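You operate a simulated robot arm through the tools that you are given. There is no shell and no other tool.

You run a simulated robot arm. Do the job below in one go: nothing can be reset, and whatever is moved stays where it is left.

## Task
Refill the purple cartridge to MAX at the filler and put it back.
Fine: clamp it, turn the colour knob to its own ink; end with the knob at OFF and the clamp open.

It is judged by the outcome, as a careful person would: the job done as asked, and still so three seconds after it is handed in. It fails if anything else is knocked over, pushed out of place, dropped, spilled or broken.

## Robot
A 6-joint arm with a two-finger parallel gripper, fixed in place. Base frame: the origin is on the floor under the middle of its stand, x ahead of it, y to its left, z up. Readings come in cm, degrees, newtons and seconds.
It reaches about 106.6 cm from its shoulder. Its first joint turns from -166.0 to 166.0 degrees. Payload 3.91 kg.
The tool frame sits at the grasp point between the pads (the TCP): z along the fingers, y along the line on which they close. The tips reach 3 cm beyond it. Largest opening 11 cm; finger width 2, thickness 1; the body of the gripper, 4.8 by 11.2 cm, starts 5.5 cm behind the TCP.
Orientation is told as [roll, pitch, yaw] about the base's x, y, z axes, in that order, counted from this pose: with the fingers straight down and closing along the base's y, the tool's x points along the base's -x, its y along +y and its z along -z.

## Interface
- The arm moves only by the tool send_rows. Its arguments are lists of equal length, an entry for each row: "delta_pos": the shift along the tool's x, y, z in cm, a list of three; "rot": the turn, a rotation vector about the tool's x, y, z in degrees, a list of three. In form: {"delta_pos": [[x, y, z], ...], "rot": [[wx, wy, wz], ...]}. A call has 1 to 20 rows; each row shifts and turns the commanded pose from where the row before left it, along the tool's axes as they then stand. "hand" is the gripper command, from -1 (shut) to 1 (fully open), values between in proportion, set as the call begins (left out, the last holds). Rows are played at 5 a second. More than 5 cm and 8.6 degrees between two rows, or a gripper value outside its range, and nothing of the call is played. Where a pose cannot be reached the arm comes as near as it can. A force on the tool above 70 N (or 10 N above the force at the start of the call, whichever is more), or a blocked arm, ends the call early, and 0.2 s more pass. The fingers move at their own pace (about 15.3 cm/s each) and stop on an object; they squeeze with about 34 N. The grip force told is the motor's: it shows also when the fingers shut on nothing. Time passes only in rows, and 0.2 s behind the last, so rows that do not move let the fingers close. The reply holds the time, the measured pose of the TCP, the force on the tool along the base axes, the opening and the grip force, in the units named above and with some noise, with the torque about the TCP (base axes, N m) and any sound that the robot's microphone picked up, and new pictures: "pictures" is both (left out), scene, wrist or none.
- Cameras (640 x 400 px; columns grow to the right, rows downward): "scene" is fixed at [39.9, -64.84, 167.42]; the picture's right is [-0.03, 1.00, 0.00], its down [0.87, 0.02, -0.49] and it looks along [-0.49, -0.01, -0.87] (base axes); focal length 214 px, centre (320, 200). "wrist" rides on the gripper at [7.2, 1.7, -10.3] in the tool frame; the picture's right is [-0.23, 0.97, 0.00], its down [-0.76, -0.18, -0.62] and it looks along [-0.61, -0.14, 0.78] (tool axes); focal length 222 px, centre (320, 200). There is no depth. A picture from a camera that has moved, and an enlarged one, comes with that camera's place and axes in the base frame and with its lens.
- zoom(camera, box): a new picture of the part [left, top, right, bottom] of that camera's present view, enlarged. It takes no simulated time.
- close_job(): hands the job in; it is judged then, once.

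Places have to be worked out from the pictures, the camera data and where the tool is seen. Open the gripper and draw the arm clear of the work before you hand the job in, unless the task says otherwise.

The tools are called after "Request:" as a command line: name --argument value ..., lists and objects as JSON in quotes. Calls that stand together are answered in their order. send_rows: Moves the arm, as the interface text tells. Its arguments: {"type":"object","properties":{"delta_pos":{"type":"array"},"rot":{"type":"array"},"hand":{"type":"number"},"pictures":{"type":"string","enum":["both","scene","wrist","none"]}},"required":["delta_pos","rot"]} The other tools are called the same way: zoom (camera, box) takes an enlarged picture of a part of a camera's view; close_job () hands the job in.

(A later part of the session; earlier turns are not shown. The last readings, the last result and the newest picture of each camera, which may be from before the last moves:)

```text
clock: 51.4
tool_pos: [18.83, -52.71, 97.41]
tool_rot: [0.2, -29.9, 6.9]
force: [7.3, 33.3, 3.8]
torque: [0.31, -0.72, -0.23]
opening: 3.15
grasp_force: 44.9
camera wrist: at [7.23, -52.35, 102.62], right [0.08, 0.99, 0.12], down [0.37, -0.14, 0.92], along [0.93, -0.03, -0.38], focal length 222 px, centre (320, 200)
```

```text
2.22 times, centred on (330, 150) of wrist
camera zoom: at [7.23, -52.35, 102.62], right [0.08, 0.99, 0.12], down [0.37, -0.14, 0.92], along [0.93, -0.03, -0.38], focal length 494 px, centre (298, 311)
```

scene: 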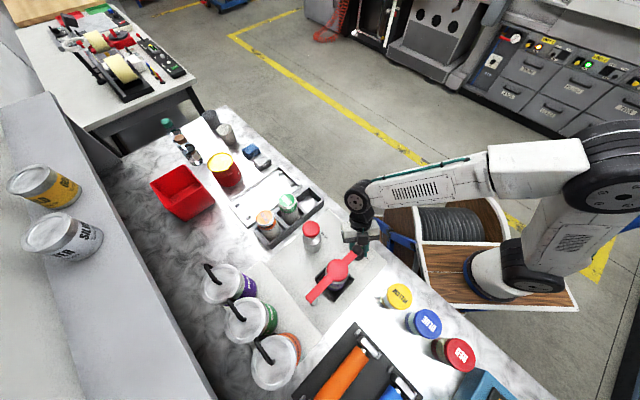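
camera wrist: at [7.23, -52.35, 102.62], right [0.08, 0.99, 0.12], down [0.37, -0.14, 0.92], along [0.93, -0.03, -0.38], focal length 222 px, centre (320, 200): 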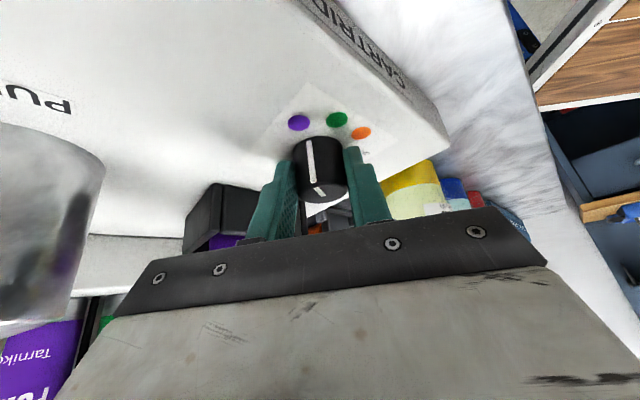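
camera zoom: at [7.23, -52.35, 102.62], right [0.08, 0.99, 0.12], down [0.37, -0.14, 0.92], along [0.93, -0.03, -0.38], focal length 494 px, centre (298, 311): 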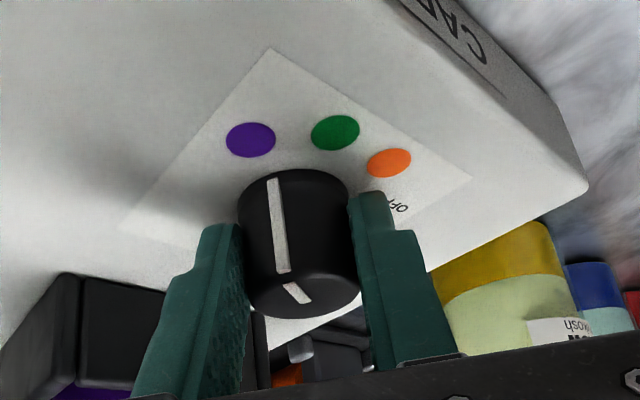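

The pointer now reads about 195° azimuth, i.e. at the purple dot (the knob snapped ahead into its position). I release the knob and check where it stays.

Request:
send_rows --delta_pos '[[0, 0, 0], [0, 0, 0], [0, 0, 0]]' --rot '[[0, 0, 0], [0, 0, 0], [0, 0, 0]]' --hand -0.05 --pictures "wrist"

Request:
zoom --camera "wrist" --box '[220, 60, 440, 240]'

```text
clock: 52.2
tool_pos: [18.83, -52.94, 97.26]
tool_rot: [-0.1, -29.9, 6.9]
force: [0.3, 0.2, 0.0]
torque: [0.03, 0.0, -0.01]
opening: 5.2
grasp_force: 0.1
camera wrist: at [7.19, -52.55, 102.68], right [0.08, 0.99, 0.11], down [0.37, -0.13, 0.92], along [0.93, -0.03, -0.38], focal length 222 px, centre (320, 200)
```

wrist: 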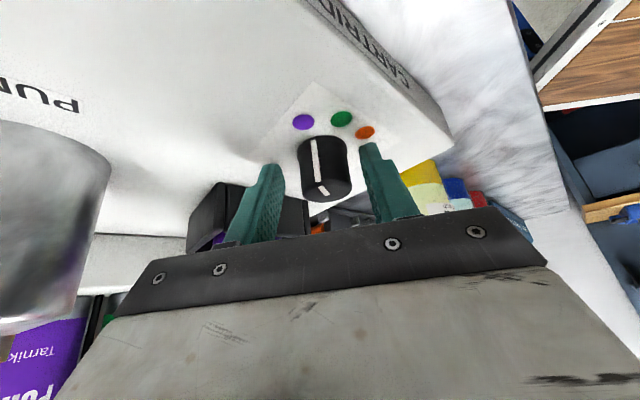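

```text
2.22 times, centred on (330, 150) of wrist
camera zoom: at [7.19, -52.55, 102.68], right [0.08, 0.99, 0.11], down [0.37, -0.13, 0.92], along [0.93, -0.03, -0.38], focal length 494 px, centre (298, 311)
```

zoom: 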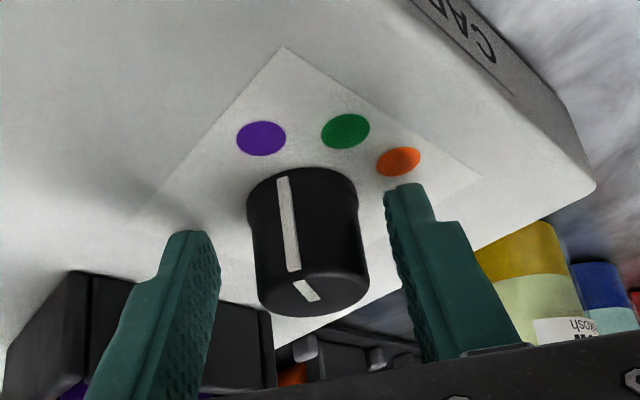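

The knob stays at purple after release. I retract along the tool axis, then straighten the hand and return to yaw -45°.

Request:
send_rows --delta_pos '[[0, 0, -2], [0, 0, -4], [0, 0, -4], [0, 0, -4], [0, 0, -4], [0, 0, 0]]' --rot '[[0, 0, 0], [0, 0, 0], [0, 0, 0], [0, 0, 0], [0, 0, 0], [0, 0, 0]]' --pictures "none"

Request:
send_rows --delta_pos '[[0, 0, -1], [0, 0, -1], [0, 0, -1], [0, 0, -1], [0, 0, 0], [0, 0, 0], [0, 0, 0], [0, 0, 0], [0, 0, 0], [0, 0, 0], [0, 0, 0], [0, 0, 0]]' --rot '[[0, 7.5, 0], [0, 7.5, 0], [0, 7.5, 0], [0, 7.5, 0], [0, 0, 7.5], [0, 0, 7.5], [0, 0, 7.5], [0, 0, 7.5], [0, 0, 7.5], [0, 0, 7.5], [0, 0, 7], [0, 0, 0]]'

```text
clock: 53.6
tool_pos: [10.06, -54.11, 112.7]
tool_rot: [0.0, -29.9, 6.9]
force: [-1.0, 0.6, 0.1]
torque: [-0.01, -0.03, 0.03]
opening: 5.23
grasp_force: 0.1
```

```text
clock: 56.2
tool_pos: [8.72, -54.17, 116.66]
tool_rot: [0.0, 0.1, -45.2]
force: [-0.5, -1.1, 0.1]
torque: [-0.02, -0.03, -0.01]
opening: 5.23
grasp_force: 0.1
camera wrist: at [4.69, -47.76, 126.95], right [0.85, 0.53, 0.0], down [0.41, -0.67, 0.62], along [0.33, -0.53, -0.78], focal length 222 px, centre (320, 200)
```

scene: 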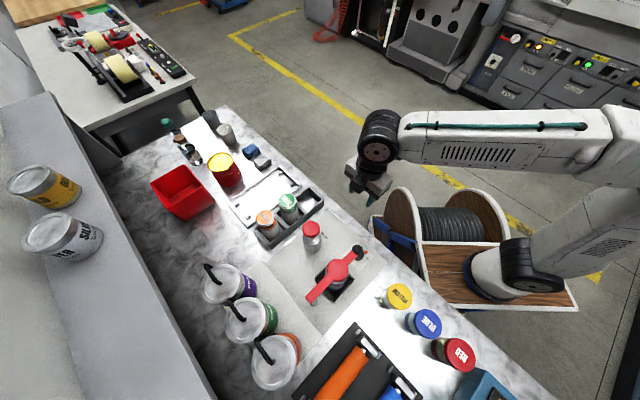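
wrist: 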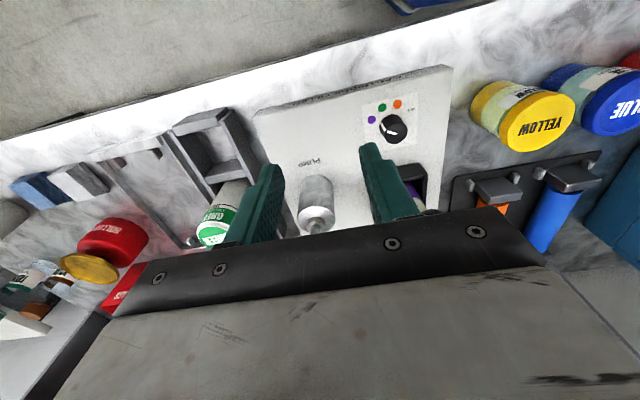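

Request:
zoom --camera "wrist" --box '[340, 70, 460, 170]'

Request:
zoom --camera "scene" --box '[290, 210, 400, 310]'

```text
4.00 times, centred on (400, 120) of wrist
camera zoom: at [4.69, -47.76, 126.95], right [0.85, 0.53, 0.0], down [0.41, -0.67, 0.62], along [0.33, -0.53, -0.78], focal length 888 px, centre (0, 520)
```

zoom: 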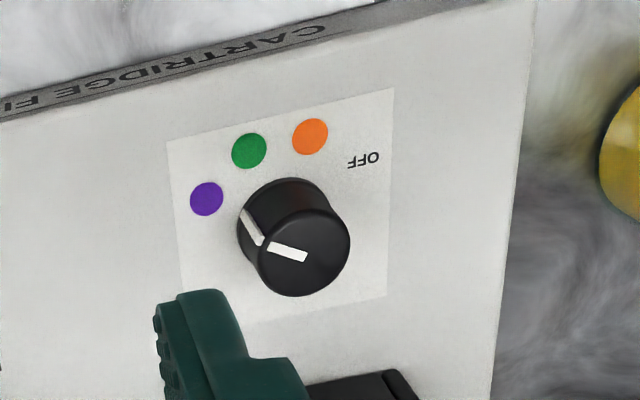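

```text
4.00 times, centred on (345, 260) of scene
camera zoom: at [39.9, -64.84, 167.42], right [-0.03, 1.0, 0.0], down [0.87, 0.02, -0.49], along [-0.49, -0.01, -0.87], focal length 858 px, centre (220, -40)
```

zoom: 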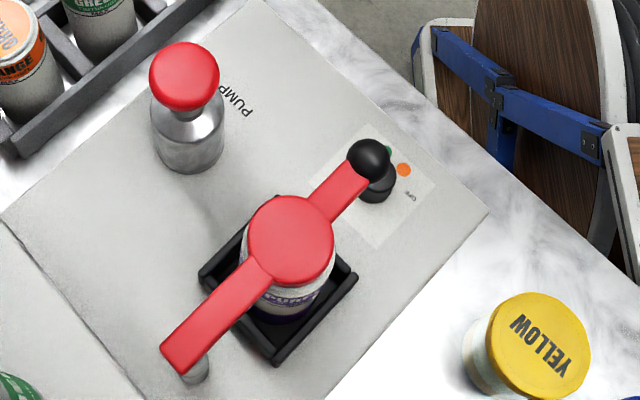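

The knob clearly points at purple. Now I close the fingers and move above the pump button at about (16.6, -68.0, 109).

Request:
send_rows --delta_pos '[[0, 0, -3.3], [-3, -1, 0], [-4, -1.1, 0], [-4, -1.1, 0], [-4.4, -1, 0], [0, 0, 0]]' --rot '[[0, 0, 0], [0, 0, 0], [0, 0, 0], [0, 0, 0], [0, 0, 0], [0, 0, 0]]' --hand -1

Request:
zoom --camera "wrist" --box '[260, 60, 480, 240]'

```text
clock: 57.6
tool_pos: [16.57, -68.11, 119.84]
tool_rot: [-0.2, 0.1, -45.1]
force: [0.6, 0.3, -0.5]
torque: [-0.01, -0.01, 0.05]
opening: 0.02
grasp_force: 34.1
camera wrist: at [12.58, -61.67, 130.11], right [0.85, 0.53, 0.0], down [0.41, -0.66, 0.62], along [0.33, -0.53, -0.78], focal length 222 px, centre (320, 200)
```

scene: 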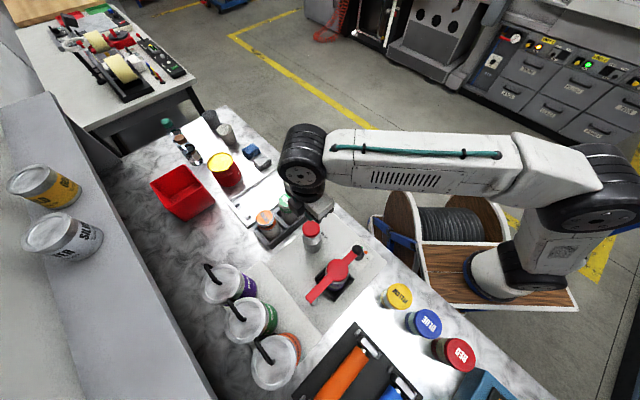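
wrist: 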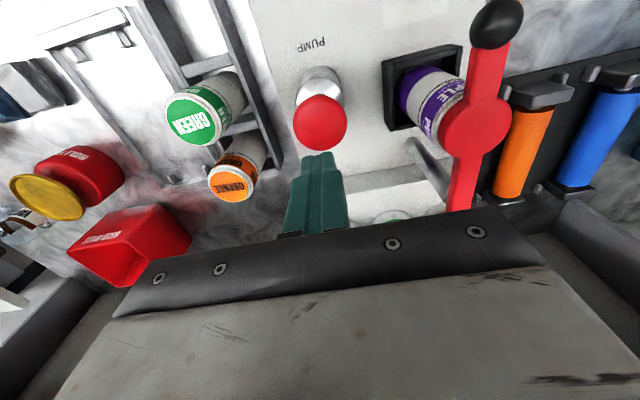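

```text
2.22 times, centred on (370, 150) of wrist
camera zoom: at [12.58, -61.67, 130.11], right [0.85, 0.53, 0.0], down [0.41, -0.66, 0.62], along [0.33, -0.53, -0.78], focal length 494 px, centre (209, 311)
```

zoom: 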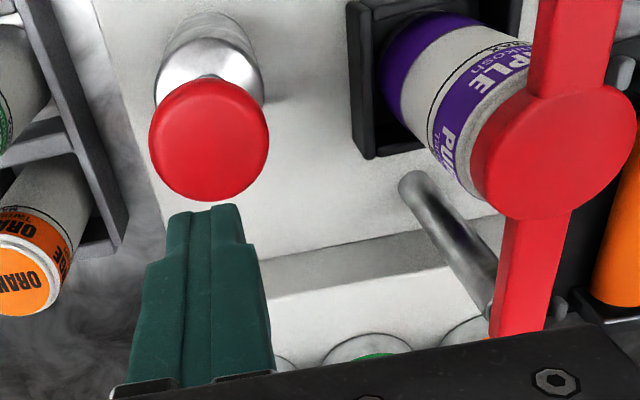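

The tips are centred over the red button and the cartridge's ink band and MAX line are visible from here. I descend to just above the button, then press slowly.

Request:
send_rows --delta_pos '[[0, 0, 2.5], [0, 0, 2.5], [0, 0, 1.5], [0, 0, 0]]' --rot '[[0, 0, 0], [0, 0, 0], [0, 0, 0], [0, 0, 0]]'

Request:
zoom --camera "wrist" --box '[240, 40, 500, 240]'

```text
clock: 58.6
tool_pos: [16.62, -68.18, 113.38]
tool_rot: [-0.1, 0.1, -45.1]
force: [0.0, 0.3, -0.5]
torque: [0.03, 0.01, 0.01]
opening: 0.0
grasp_force: 34.0
camera wrist: at [12.64, -61.76, 123.69], right [0.85, 0.53, 0.0], down [0.41, -0.66, 0.62], along [0.33, -0.53, -0.78], focal length 222 px, centre (320, 200)
```

scene: 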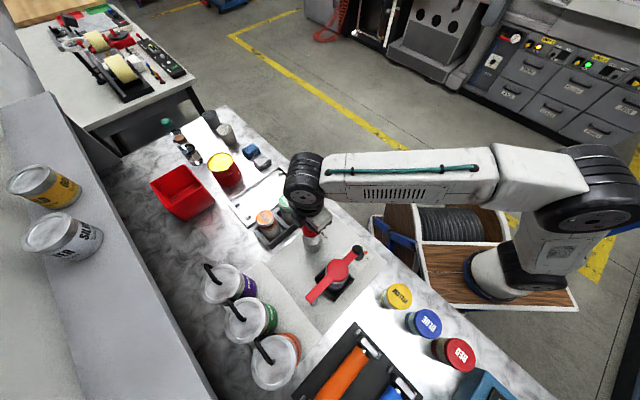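
wrist: 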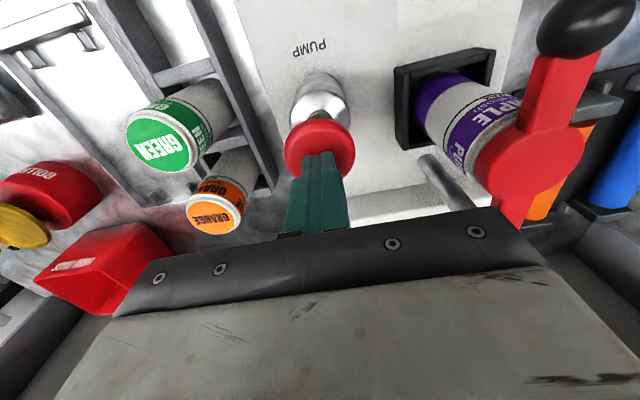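

```text
2.00 times, centred on (370, 140) of wrist
camera zoom: at [12.64, -61.76, 123.69], right [0.85, 0.53, 0.0], down [0.41, -0.66, 0.62], along [0.33, -0.53, -0.78], focal length 444 px, centre (220, 320)
```

zoom: 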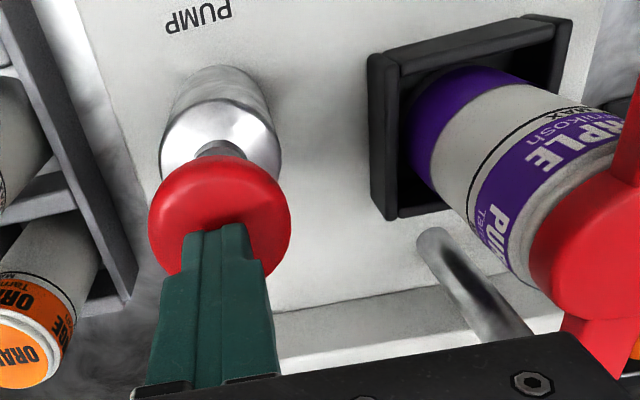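

Tips are about 1 cm above the button. I press in small steps and watch force.

Request:
send_rows --delta_pos '[[0, 0, 0.5], [0, 0, 0.5], [0, 0, 0.4], [0, 0, 0]]' --rot '[[0, 0, 0], [0, 0, 0], [0, 0, 0], [0, 0, 0]]' --pictures "none"

```text
clock: 59.6
tool_pos: [16.52, -68.03, 112.02]
tool_rot: [-0.2, 0.1, -45.1]
force: [0.1, -2.5, 2.6]
torque: [-0.06, 0.0, -0.03]
opening: 0.01
grasp_force: 34.2
```

Contact with the button at tip z≈109. I push further down in steps.

Request:
send_rows --delta_pos '[[0, 0, 0.4], [0, 0, 0.4], [0, 0, 0.4], [0, 0, 0]]' --rot '[[0, 0, 0], [0, 0, 0], [0, 0, 0], [0, 0, 0]]' --pictures "wrist"

Request:
zoom --camera "wrist" --box '[240, 40, 500, 240]'

```text
clock: 60.6
tool_pos: [16.57, -67.99, 110.84]
tool_rot: [-0.1, 0.2, -45.1]
force: [1.7, -1.8, 4.9]
torque: [-0.09, -0.02, 0.02]
opening: 0.0
grasp_force: 34.4
camera wrist: at [12.61, -61.56, 121.11], right [0.85, 0.53, 0.0], down [0.41, -0.66, 0.62], along [0.33, -0.53, -0.78], focal length 222 px, centre (320, 200)
```

wrist: 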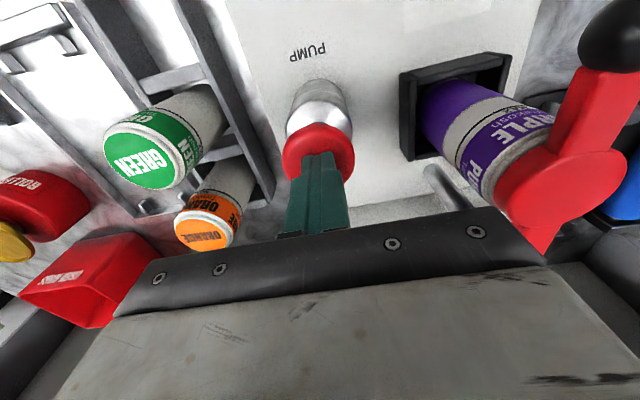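

```text
2.00 times, centred on (370, 140) of wrist
camera zoom: at [12.61, -61.56, 121.11], right [0.85, 0.53, 0.0], down [0.41, -0.66, 0.62], along [0.33, -0.53, -0.78], focal length 444 px, centre (220, 320)
```

zoom: 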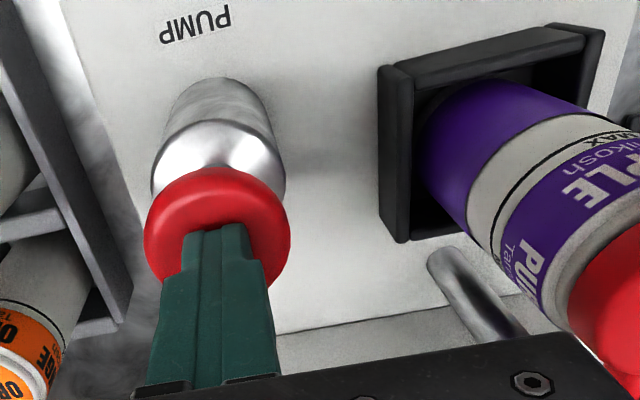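

The ink level has already risen with this partial stroke, so filling follows the press. I zoom tightly on the level versus the MAX line before pressing more.

Request:
zoom --camera "wrist" --box '[400, 50, 560, 200]'

```text
2.67 times, centred on (480, 125) of wrist
camera zoom: at [12.61, -61.56, 121.11], right [0.85, 0.53, 0.0], down [0.41, -0.66, 0.62], along [0.33, -0.53, -0.78], focal length 592 px, centre (-107, 400)
```

zoom: 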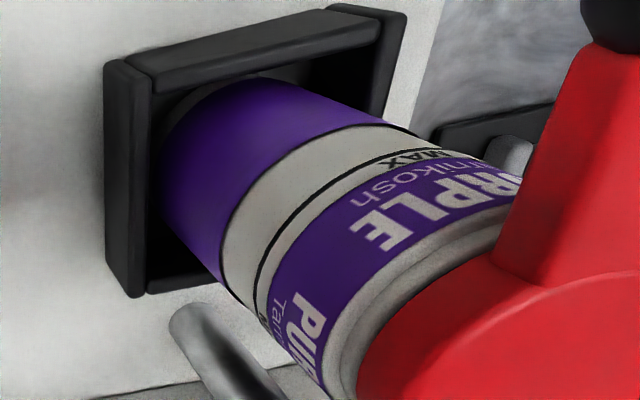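

The level is now about 2.2 cm below MAX. To learn whether filling is per-stroke or continuous, I release the button right away and look.

Request:
send_rows --delta_pos '[[0, 0, -1.6]]' --rot '[[0, 0, 0]]' --pictures "wrist"

Request:
zoom --camera "wrist" --box '[380, 50, 540, 200]'

```text
clock: 61.0
tool_pos: [16.57, -68.07, 112.34]
tool_rot: [-0.1, 0.0, -45.1]
force: [0.5, 1.6, 2.2]
torque: [0.02, -0.01, -0.01]
opening: 0.01
grasp_force: 33.8
camera wrist: at [12.59, -61.59, 122.61], right [0.85, 0.53, 0.0], down [0.41, -0.67, 0.62], along [0.33, -0.53, -0.78], focal length 222 px, centre (320, 200)
```

wrist: 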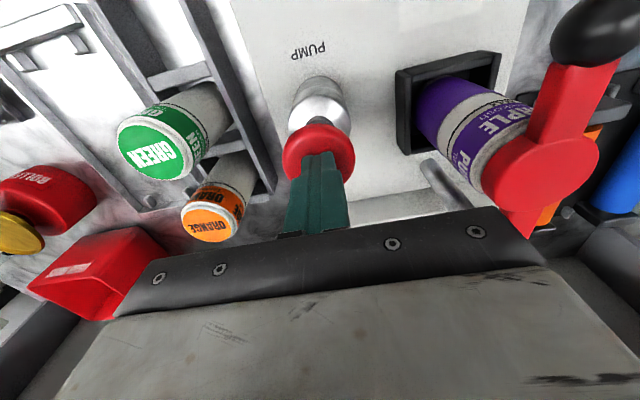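

```text
2.67 times, centred on (460, 125) of wrist
camera zoom: at [12.59, -61.59, 122.61], right [0.85, 0.53, 0.0], down [0.41, -0.67, 0.62], along [0.33, -0.53, -0.78], focal length 592 px, centre (-53, 400)
```

zoom: 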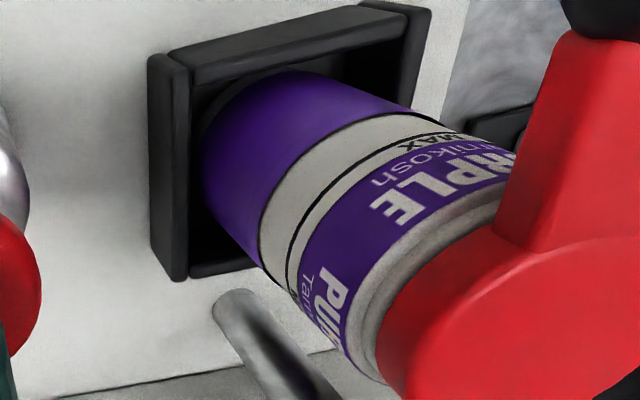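

The level crept up a bit more. I lift clear of the button and check whether it is now steady.

Request:
send_rows --delta_pos '[[0, 0, -1], [0, 0, 0], [0, 0, 0]]' --rot '[[0, 0, 0], [0, 0, 0], [0, 0, 0]]' --pictures "wrist"

Request:
zoom --camera "wrist" --box '[380, 50, 540, 200]'

```text
clock: 61.8
tool_pos: [16.45, -68.0, 113.39]
tool_rot: [-0.1, 0.1, -45.0]
force: [0.1, 0.6, 0.1]
torque: [-0.01, 0.0, 0.01]
opening: 0.0
grasp_force: 33.2
camera wrist: at [12.53, -61.54, 123.62], right [0.85, 0.53, 0.0], down [0.41, -0.66, 0.62], along [0.33, -0.53, -0.78], focal length 222 px, centre (320, 200)
```

wrist: 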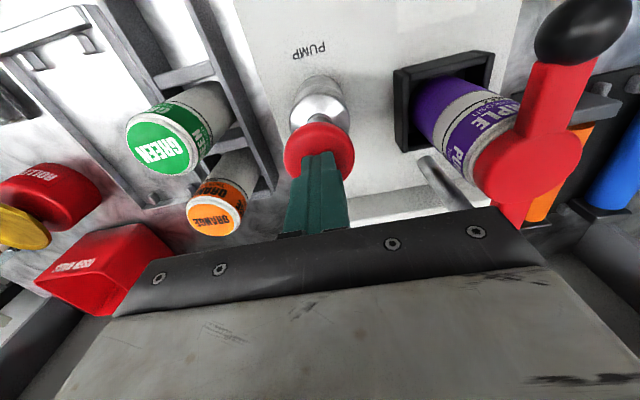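

```text
2.67 times, centred on (460, 125) of wrist
camera zoom: at [12.53, -61.54, 123.62], right [0.85, 0.53, 0.0], down [0.41, -0.66, 0.62], along [0.33, -0.53, -0.78], focal length 592 px, centre (-53, 400)
```

zoom: 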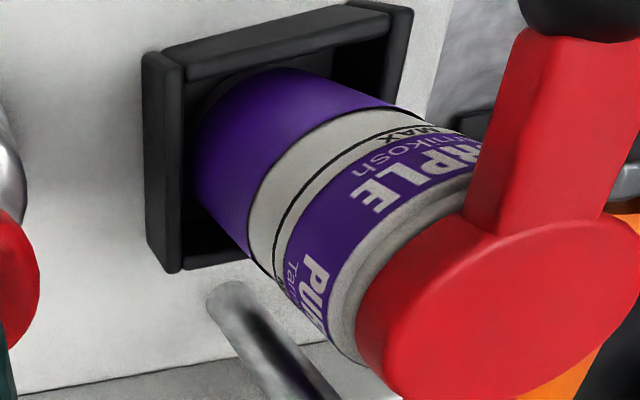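

Request:
zoom --camera "wrist" --box '[420, 70, 500, 150]'

Request:
zoom --camera "scene" --box '[310, 250, 370, 300]'

```text
5.00 times, centred on (460, 110) of wrist
camera zoom: at [12.53, -61.54, 123.62], right [0.85, 0.53, 0.0], down [0.41, -0.66, 0.62], along [0.33, -0.53, -0.78], focal length 1111 px, centre (-380, 650)
```

zoom: 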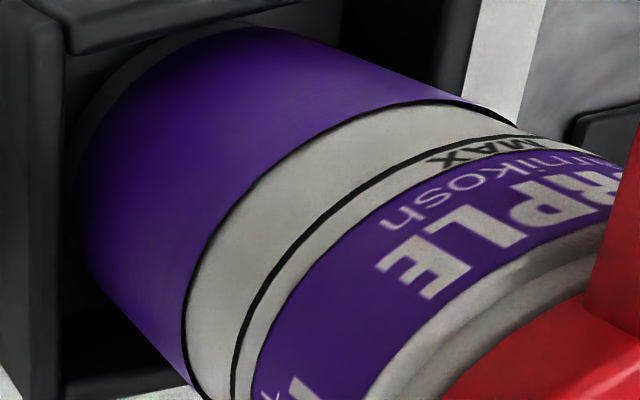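

```text
8.00 times, centred on (340, 275) of scene
camera zoom: at [39.9, -64.84, 167.42], right [-0.03, 1.0, 0.0], down [0.87, 0.02, -0.49], along [-0.49, -0.01, -0.87], focal length 1716 px, centre (160, -400)
```

zoom: 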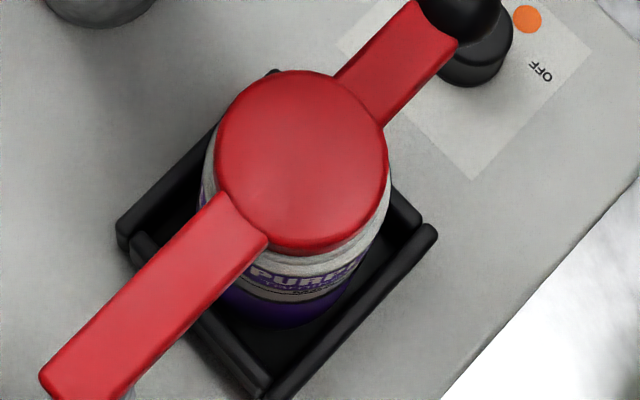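

The level is steady at about z≈102.6, with MAX at ≈104.8 – about 2.2 cm more, after ~3 cm gained from a 1.2 cm press. I press again but only ~0.3 cm, then check.

Request:
send_rows --delta_pos '[[0, 0, 1.1], [0, 0, 0.5]]' --rot '[[0, 0, 0], [0, 0, 0]]' --pictures "wrist"

Request:
zoom --camera "wrist" --box '[420, 70, 500, 150]'

```text
clock: 62.4
tool_pos: [16.51, -68.01, 111.8]
tool_rot: [-0.1, 0.0, -45.1]
force: [-0.5, 0.6, 3.2]
torque: [0.0, -0.01, -0.01]
opening: 0.0
grasp_force: 33.7
camera wrist: at [12.57, -61.53, 122.05], right [0.85, 0.53, 0.0], down [0.41, -0.66, 0.62], along [0.33, -0.53, -0.78], focal length 222 px, centre (320, 200)
```

wrist: 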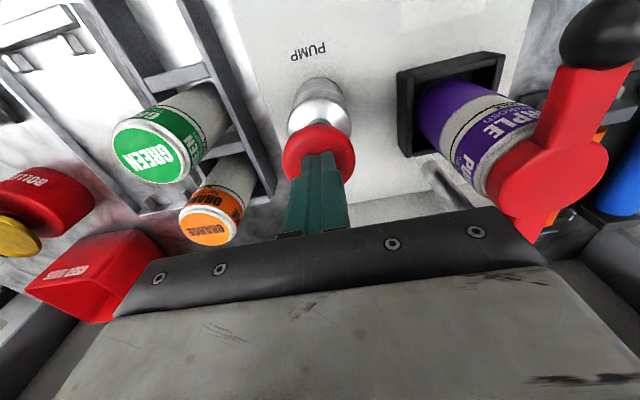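

```text
5.00 times, centred on (460, 110) of wrist
camera zoom: at [12.57, -61.53, 122.05], right [0.85, 0.53, 0.0], down [0.41, -0.66, 0.62], along [0.33, -0.53, -0.78], focal length 1111 px, centre (-380, 650)
```

zoom: 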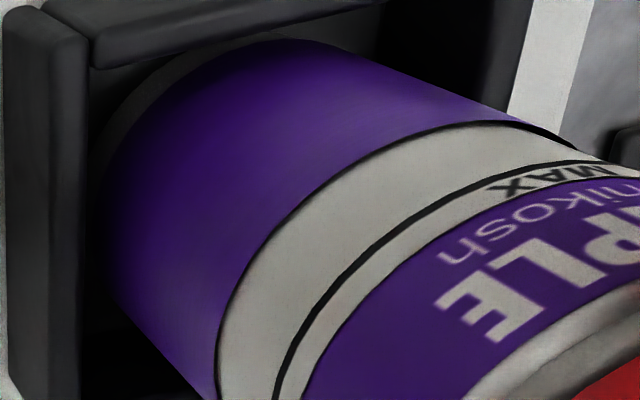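

No change yet at 0.2 cm depression. I press 0.3 cm further and check again.

Request:
send_rows --delta_pos '[[0, 0, 0.3]]' --rot '[[0, 0, 0]]' --pictures "wrist"

Request:
zoom --camera "wrist" --box '[420, 70, 500, 150]'

```text
clock: 62.8
tool_pos: [16.5, -68.02, 111.41]
tool_rot: [-0.1, 0.1, -45.2]
force: [0.3, 0.7, 4.7]
torque: [-0.01, -0.01, -0.02]
opening: 0.0
grasp_force: 34.1
camera wrist: at [12.56, -61.55, 121.77], right [0.85, 0.53, 0.0], down [0.41, -0.66, 0.62], along [0.33, -0.53, -0.78], focal length 222 px, centre (320, 200)
```

wrist: 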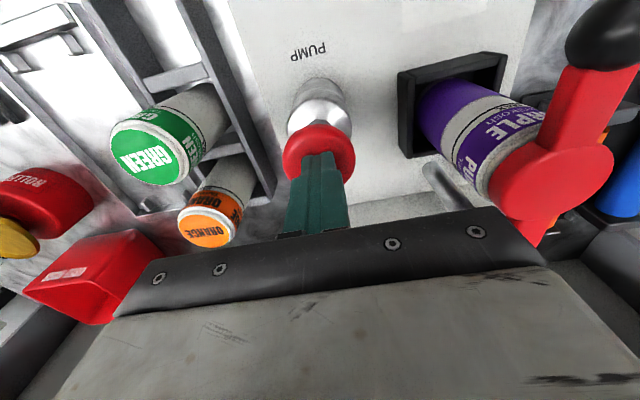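

```text
5.00 times, centred on (460, 110) of wrist
camera zoom: at [12.56, -61.55, 121.77], right [0.85, 0.53, 0.0], down [0.41, -0.66, 0.62], along [0.33, -0.53, -0.78], focal length 1111 px, centre (-380, 650)
```

zoom: 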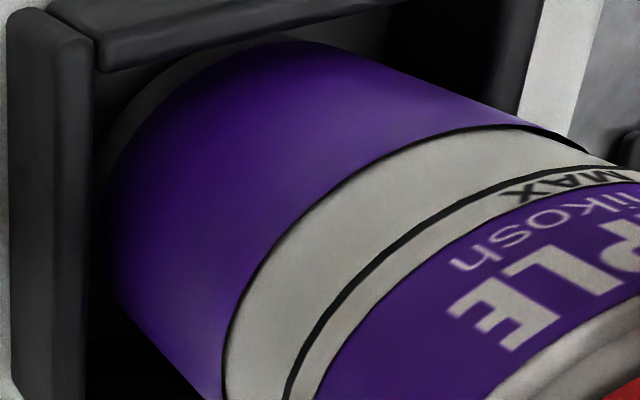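

Still unchanged at ~0.6 cm. I continue in 0.2 cm steps.

Request:
send_rows --delta_pos '[[0, 0, 0.2]]' --rot '[[0, 0, 0]]' --pictures "none"

Request:
zoom --camera "wrist" --box '[420, 70, 500, 150]'

```text
clock: 63.2
tool_pos: [16.58, -68.03, 111.23]
tool_rot: [-0.2, 0.0, -45.0]
force: [0.9, 2.4, 4.6]
torque: [0.02, -0.03, 0.0]
opening: 0.0
grasp_force: 34.1
```

```text
5.00 times, centred on (460, 110) of wrist
camera zoom: at [12.56, -61.57, 121.6], right [0.85, 0.53, 0.0], down [0.41, -0.66, 0.62], along [0.33, -0.53, -0.78], focal length 1111 px, centre (-380, 650)
```

zoom: 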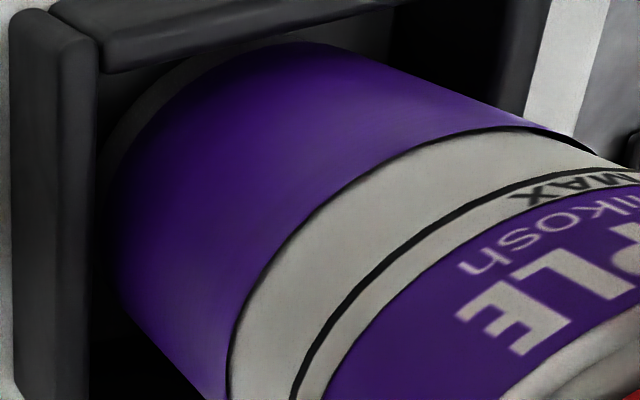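

Still the same gap. Another 0.2 cm.

Request:
send_rows --delta_pos '[[0, 0, 0.2]]' --rot '[[0, 0, 0]]' --pictures "none"

Request:
zoom --camera "wrist" --box '[420, 70, 500, 150]'

```text
clock: 63.6
tool_pos: [16.6, -68.1, 111.14]
tool_rot: [-0.2, 0.1, -45.2]
force: [0.1, -0.5, 4.9]
torque: [0.02, -0.02, 0.01]
opening: 0.0
grasp_force: 33.9
```

```text
5.00 times, centred on (460, 110) of wrist
camera zoom: at [12.56, -61.57, 121.44], right [0.85, 0.53, 0.0], down [0.41, -0.66, 0.62], along [0.33, -0.53, -0.78], focal length 1111 px, centre (-380, 650)
```

zoom: 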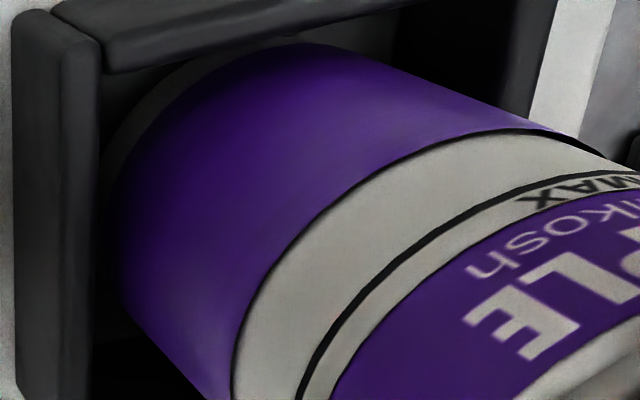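

Request:
send_rows --delta_pos '[[0, 0, 0.15]]' --rot '[[0, 0, 0]]' --pictures "none"

Request:
zoom --camera "wrist" --box '[420, 70, 500, 150]'

```text
clock: 64.0
tool_pos: [16.43, -67.92, 110.8]
tool_rot: [-0.1, 0.2, -45.1]
force: [-0.4, 2.6, 5.3]
torque: [0.03, -0.01, -0.01]
opening: 0.01
grasp_force: 34.1
```

```text
5.00 times, centred on (460, 110) of wrist
camera zoom: at [12.56, -61.61, 121.29], right [0.85, 0.53, 0.0], down [0.41, -0.66, 0.62], along [0.33, -0.53, -0.78], focal length 1111 px, centre (-380, 650)
```

zoom: 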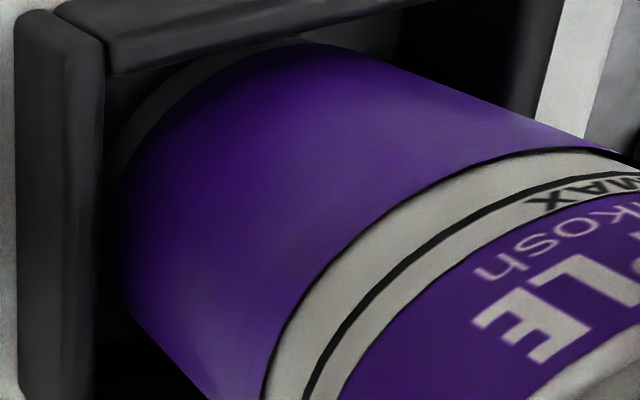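

The level just rose about 1 cm, leaving ≈1.2 cm to MAX, so flow seems to start at ~1.1 cm depression. I release at once and measure what it settles at.

Request:
send_rows --delta_pos '[[0, 0, -2.5]]' --rot '[[0, 0, 0]]' --pictures "wrist"

Request:
zoom --camera "wrist" --box '[420, 70, 500, 150]'

```text
clock: 64.4
tool_pos: [16.49, -67.95, 113.45]
tool_rot: [0.0, 0.2, -45.0]
force: [1.1, -0.2, 0.7]
torque: [0.02, 0.0, 0.02]
opening: 0.01
grasp_force: 33.7
camera wrist: at [12.63, -61.66, 123.7], right [0.85, 0.53, 0.0], down [0.41, -0.67, 0.62], along [0.33, -0.53, -0.78], focal length 222 px, centre (320, 200)
```

wrist: 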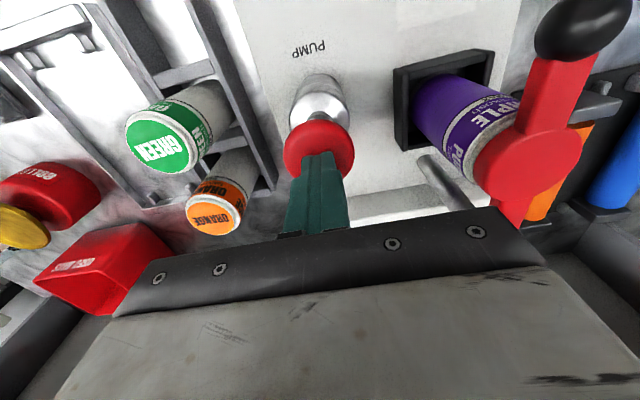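

```text
5.00 times, centred on (460, 110) of wrist
camera zoom: at [12.63, -61.66, 123.7], right [0.85, 0.53, 0.0], down [0.41, -0.67, 0.62], along [0.33, -0.53, -0.78], focal length 1111 px, centre (-380, 650)
```

zoom: 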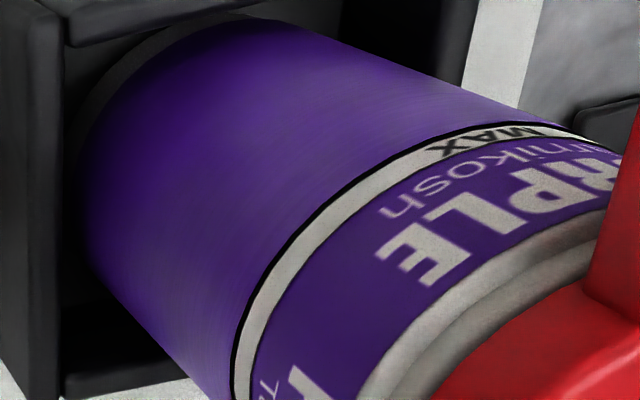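

The level now sits right at the MAX line. I lift a bit more, wait, and zoom in to confirm it is steady.

Request:
send_rows --delta_pos '[[0, 0, -1.5], [0, 0, 0], [0, 0, 0], [0, 0, 0], [0, 0, 0]]' --rot '[[0, 0, 0], [0, 0, 0], [0, 0, 0], [0, 0, 0], [0, 0, 0]]'

Request:
zoom --camera "wrist" --box '[430, 80, 490, 130]'

Request:
zoom --camera "wrist" --box '[400, 50, 520, 170]'

```text
clock: 65.6
tool_pos: [16.56, -67.98, 114.84]
tool_rot: [-0.1, 0.1, -45.1]
force: [0.9, 0.4, -0.1]
torque: [0.01, -0.02, 0.0]
opening: 0.0
grasp_force: 34.3
camera wrist: at [12.57, -61.67, 125.24], right [0.85, 0.53, 0.0], down [0.41, -0.66, 0.62], along [0.33, -0.53, -0.78], focal length 222 px, centre (320, 200)
```

scene: 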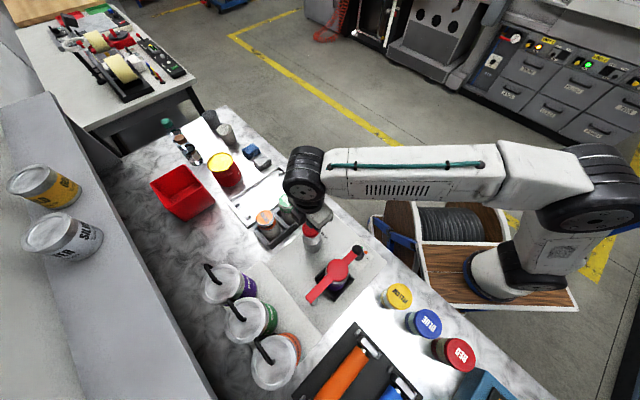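
wrist: 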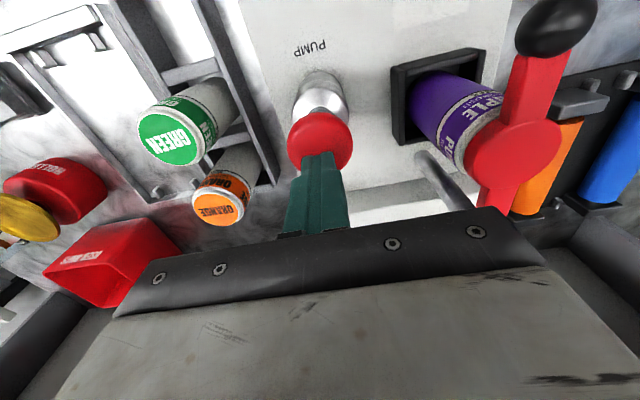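

```text
8.00 times, centred on (460, 105) of wrist
camera zoom: at [12.57, -61.67, 125.24], right [0.85, 0.53, 0.0], down [0.41, -0.66, 0.62], along [0.33, -0.53, -0.78], focal length 1777 px, centre (-800, 960)
```

zoom: 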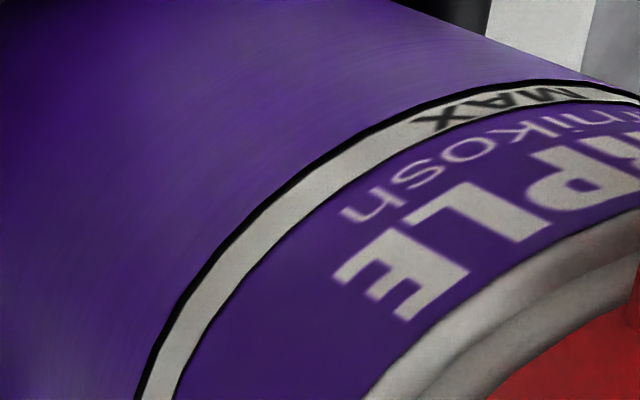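

```text
3.33 times, centred on (460, 110) of wrist
camera zoom: at [12.57, -61.67, 125.24], right [0.85, 0.53, 0.0], down [0.41, -0.66, 0.62], along [0.33, -0.53, -0.78], focal length 740 px, centre (-147, 500)
```

zoom: 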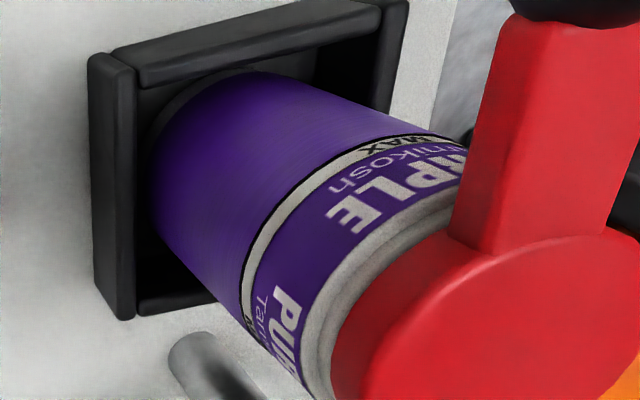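

Exactly at MAX and steady, no spill. Now I turn the knob back: from the grip data the knob axis is at (19.97, -52.57). I leave the pump, open to ~5.2 cm, and set the hand to lean toward azimuth 190°.

Request:
send_rows --delta_pos '[[0, 0, -4], [4, 1, 0], [4, 1, 0], [4, 1.1, 0], [3.3, 1.1, 0], [0, 0, 0]]' --rot '[[0, 0, 0], [0, 0, 0], [0, 0, 0], [0, 0, 0], [0, 0, 0], [0, 0, 0]]' --pictures "none"

Request:
send_rows --delta_pos '[[0, 0, 0], [0, 0, 0], [0, 0, 0], [0, 0, 0], [0, 0, 0], [0, 0, 0], [0, 0, 0], [0, 0, 0], [0, 0, 0], [0, 0, 0], [0, 0, 0], [0, 0, 0]]' --rot '[[0, 0, -7.86], [0, 0, -7.86], [0, 0, -7.86], [0, 0, -7.86], [0, 0, -7.86], [0, 0, -7.86], [0, 0, -7.86], [0, -7.5, 0], [0, -7.5, 0], [0, -7.5, 0], [0, -7.5, 0], [0, 0, 0]]' --hand -0.05

```text
clock: 67.0
tool_pos: [8.44, -54.01, 119.2]
tool_rot: [-0.1, 0.1, -45.1]
force: [-0.2, 0.9, 0.2]
torque: [0.02, 0.03, -0.05]
opening: 0.0
grasp_force: 33.5
```

```text
clock: 69.6
tool_pos: [8.8, -54.18, 119.01]
tool_rot: [0.0, -30.0, 10.0]
force: [0.8, -0.2, -0.8]
torque: [-0.04, -0.02, -0.02]
opening: 5.23
grasp_force: 0.1
camera wrist: at [-2.9, -54.42, 124.2], right [0.03, 0.99, 0.11], down [0.37, -0.11, 0.92], along [0.93, 0.02, -0.37], focal length 222 px, centre (320, 200)
```

scene: 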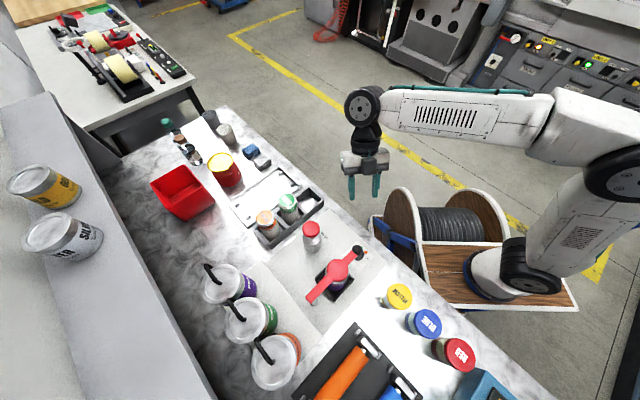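
wrist: 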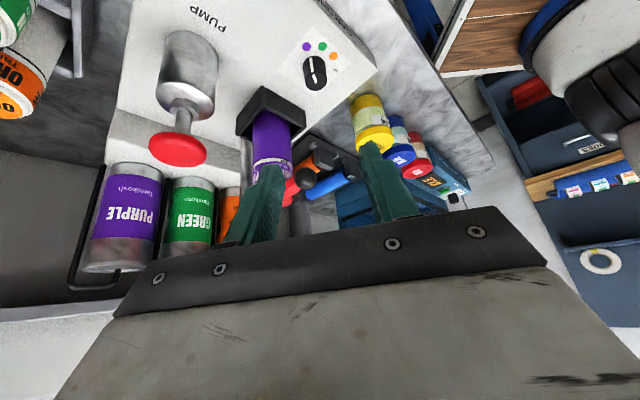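

Request:
send_rows --delta_pos '[[0.53, -0.09, 4.46], [0.53, -0.09, 4.46], [0.53, -0.09, 4.46], [0.53, -0.09, 4.45], [0, 0, 0]]' --rot '[[0, 0, 0], [0, 0, 0], [0, 0, 0], [0, 0, 0], [0, 0, 0]]' --pictures "wrist"

Request:
zoom --camera "wrist" --box '[220, 60, 440, 240]'

```text
clock: 70.8
tool_pos: [15.61, -53.09, 102.39]
tool_rot: [0.0, -29.8, 10.0]
force: [-0.5, 0.3, -0.2]
torque: [0.01, 0.01, 0.01]
opening: 5.24
grasp_force: 0.1
camera wrist: at [3.94, -53.3, 107.71], right [0.03, 0.99, 0.11], down [0.38, -0.11, 0.92], along [0.93, 0.02, -0.38], focal length 222 px, centre (320, 200)
```

wrist: 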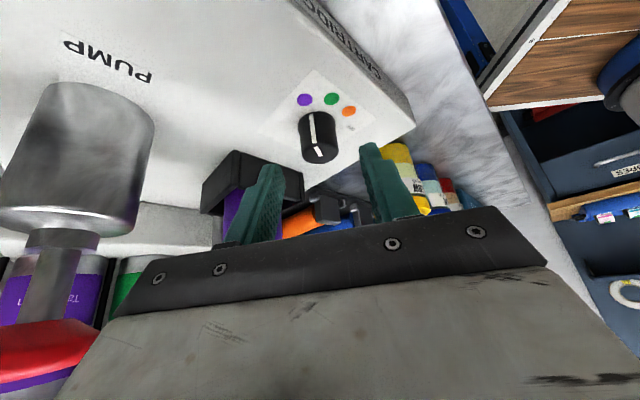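

```text
2.22 times, centred on (330, 150) of wrist
camera zoom: at [3.94, -53.3, 107.71], right [0.03, 0.99, 0.11], down [0.38, -0.11, 0.92], along [0.93, 0.02, -0.38], focal length 494 px, centre (298, 311)
```

zoom: 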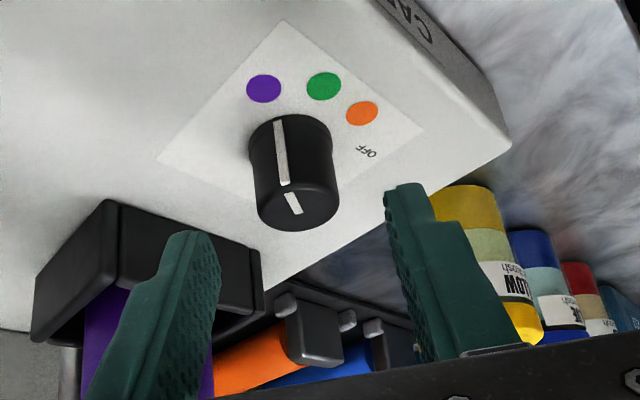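

Aligned; pointer still on purple. I advance to grip, with a small sideways correction, and close.

Request:
send_rows --delta_pos '[[-0.1, -0.15, 2], [0, 0, 2], [0, 0, 2], [0, 0, 0]]' --rot '[[0, 0, 0], [0, 0, 0], [0, 0, 0], [0, 0, 0]]' --pictures "none"

Request:
zoom --camera "wrist" --box '[220, 60, 440, 240]'

Request:
send_rows --delta_pos '[[0, 0, 0], [0, 0, 0], [0, 0, 0]]' --rot '[[0, 0, 0], [0, 0, 0], [0, 0, 0]]' --hand -1 --pictures "none"

```text
clock: 71.8
tool_pos: [18.84, -52.77, 97.46]
tool_rot: [0.0, -29.9, 9.9]
force: [-0.8, -0.5, -0.6]
torque: [-0.02, -0.05, -0.02]
opening: 5.23
grasp_force: 0.1
```

```text
2.22 times, centred on (330, 150) of wrist
camera zoom: at [7.19, -53.07, 102.65], right [0.03, 0.99, 0.11], down [0.38, -0.11, 0.92], along [0.93, 0.02, -0.38], focal length 494 px, centre (298, 311)
```

zoom: 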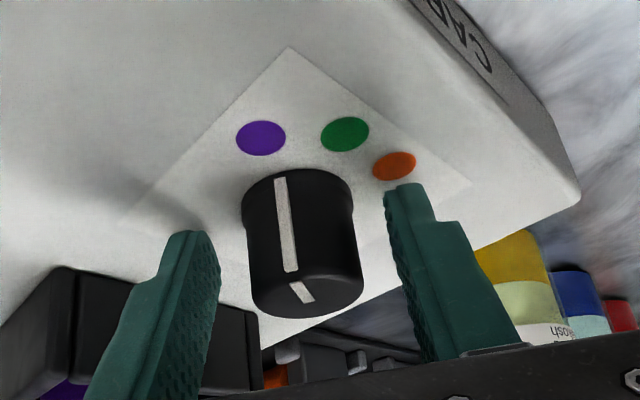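

```text
clock: 72.6
tool_pos: [18.73, -52.71, 97.38]
tool_rot: [0.2, -29.9, 9.9]
force: [-1.9, 14.4, -3.0]
torque: [-0.24, -0.59, 0.16]
opening: 3.16
grasp_force: 45.2
```

Gripped with a small side load. I turn it back -40° first.

Request:
send_rows --delta_pos '[[0, 0.04, 0], [-0.01, 0.171, 0.006], [-0.01, 0.171, 0.006], [-0.01, 0.171, 0.006], [-0.01, 0.171, 0.006], [-0.01, 0.171, 0.006], [0, 0, 0]]' --rot '[[0, 0, 0], [4, 0, 6.93], [4, 0, 6.93], [4, 0, 6.93], [4, 0, 6.93], [4, 0, 6.93], [0, 0, 0]]' --pictures "none"

Request:
zoom --camera "wrist" --box '[220, 60, 440, 240]'

```text
clock: 74.2
tool_pos: [18.93, -51.99, 97.28]
tool_rot: [-0.2, -30.0, -30.2]
force: [-12.6, 20.3, -3.6]
torque: [1.17, -0.63, 0.14]
opening: 3.15
grasp_force: 45.2
```

```text
2.22 times, centred on (330, 150) of wrist
camera zoom: at [9.85, -44.63, 102.64], right [0.66, 0.74, 0.11], down [0.21, -0.33, 0.92], along [0.72, -0.58, -0.37], focal length 494 px, centre (298, 311)
```

zoom: 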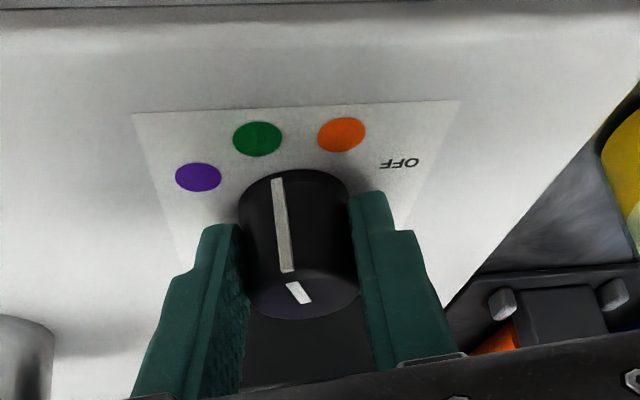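

Request:
send_rows --delta_pos '[[0.03, 0.03, -0.02], [-0.01, 0.171, 0.006], [-0.01, 0.171, 0.006], [-0.01, 0.171, 0.006], [-0.01, 0.171, 0.006], [-0.01, 0.171, 0.006], [0, 0, 0]]' --rot '[[0, 0, 0], [4, 0, 6.93], [4, 0, 6.93], [4, 0, 6.93], [4, 0, 6.93], [4, 0, 6.93], [0, 0, 0]]' --pictures "none"

Request:
zoom --camera "wrist" --box '[220, 60, 440, 240]'

```text
clock: 75.8
tool_pos: [19.62, -51.53, 97.38]
tool_rot: [-0.2, -29.9, -70.1]
force: [1.1, 4.5, -18.6]
torque: [-0.2, -0.42, 0.0]
opening: 3.16
grasp_force: 44.9
```

```text
2.22 times, centred on (330, 150) of wrist
camera zoom: at [17.26, -40.02, 102.66], right [0.98, 0.15, 0.11], down [-0.05, -0.39, 0.92], along [0.18, -0.91, -0.37], focal length 494 px, centre (298, 311)
```

zoom: 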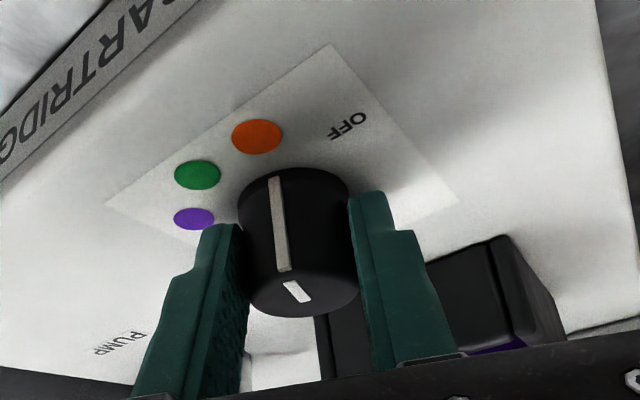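

The pointer is at orange. I turn the last 40° to OFF.

Request:
send_rows --delta_pos '[[-0.01, 0.171, 0.006], [-0.01, 0.171, 0.006], [-0.01, 0.171, 0.006], [-0.01, 0.171, 0.006], [-0.01, 0.171, 0.006], [0, 0, 0]]' --rot '[[4, 0, 6.93], [4, 0, 6.93], [4, 0, 6.93], [4, 0, 6.93], [4, 0, 6.93], [0, 0, 0]]' --pictures "none"

Request:
zoom --camera "wrist" --box '[220, 60, 440, 240]'

```text
clock: 77.2
tool_pos: [20.46, -51.55, 97.45]
tool_rot: [0.0, -30.1, -110.0]
force: [1.5, 6.3, 6.8]
torque: [-0.13, 0.03, -0.03]
opening: 3.14
grasp_force: 45.1
```

```text
2.22 times, centred on (330, 150) of wrist
camera zoom: at [25.85, -41.25, 102.66], right [0.85, -0.52, 0.11], down [-0.28, -0.26, 0.92], along [-0.45, -0.81, -0.37], focal length 494 px, centre (298, 311)
```

zoom: 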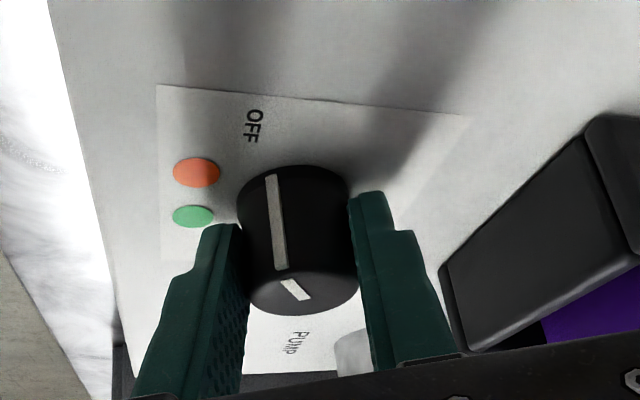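

The pointer is near OFF but seems ~4–5° short. I turn 5° more, then release and inspect.

Request:
send_rows --delta_pos '[[-0.005, 0.107, 0.003], [0, 0, 0]]' --rot '[[2.5, 0, 4.33], [0, 0, 0]]' --pictures "none"

Request:
zoom --camera "wrist" --box '[220, 60, 440, 240]'

```text
clock: 77.8
tool_pos: [20.37, -51.56, 97.26]
tool_rot: [-0.1, -30.1, -115.1]
force: [-2.2, 1.4, 3.5]
torque: [-0.81, 0.13, 0.13]
opening: 3.12
grasp_force: 44.5
```

```text
2.22 times, centred on (330, 150) of wrist
camera zoom: at [26.8, -41.84, 102.65], right [0.8, -0.59, 0.11], down [-0.31, -0.24, 0.92], along [-0.52, -0.77, -0.37], focal length 494 px, centre (298, 311)
```

zoom: 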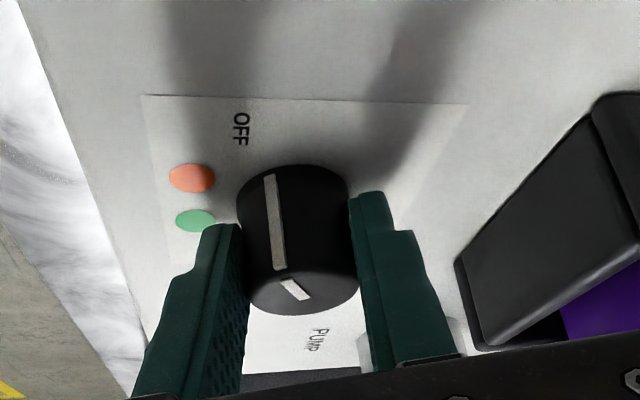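

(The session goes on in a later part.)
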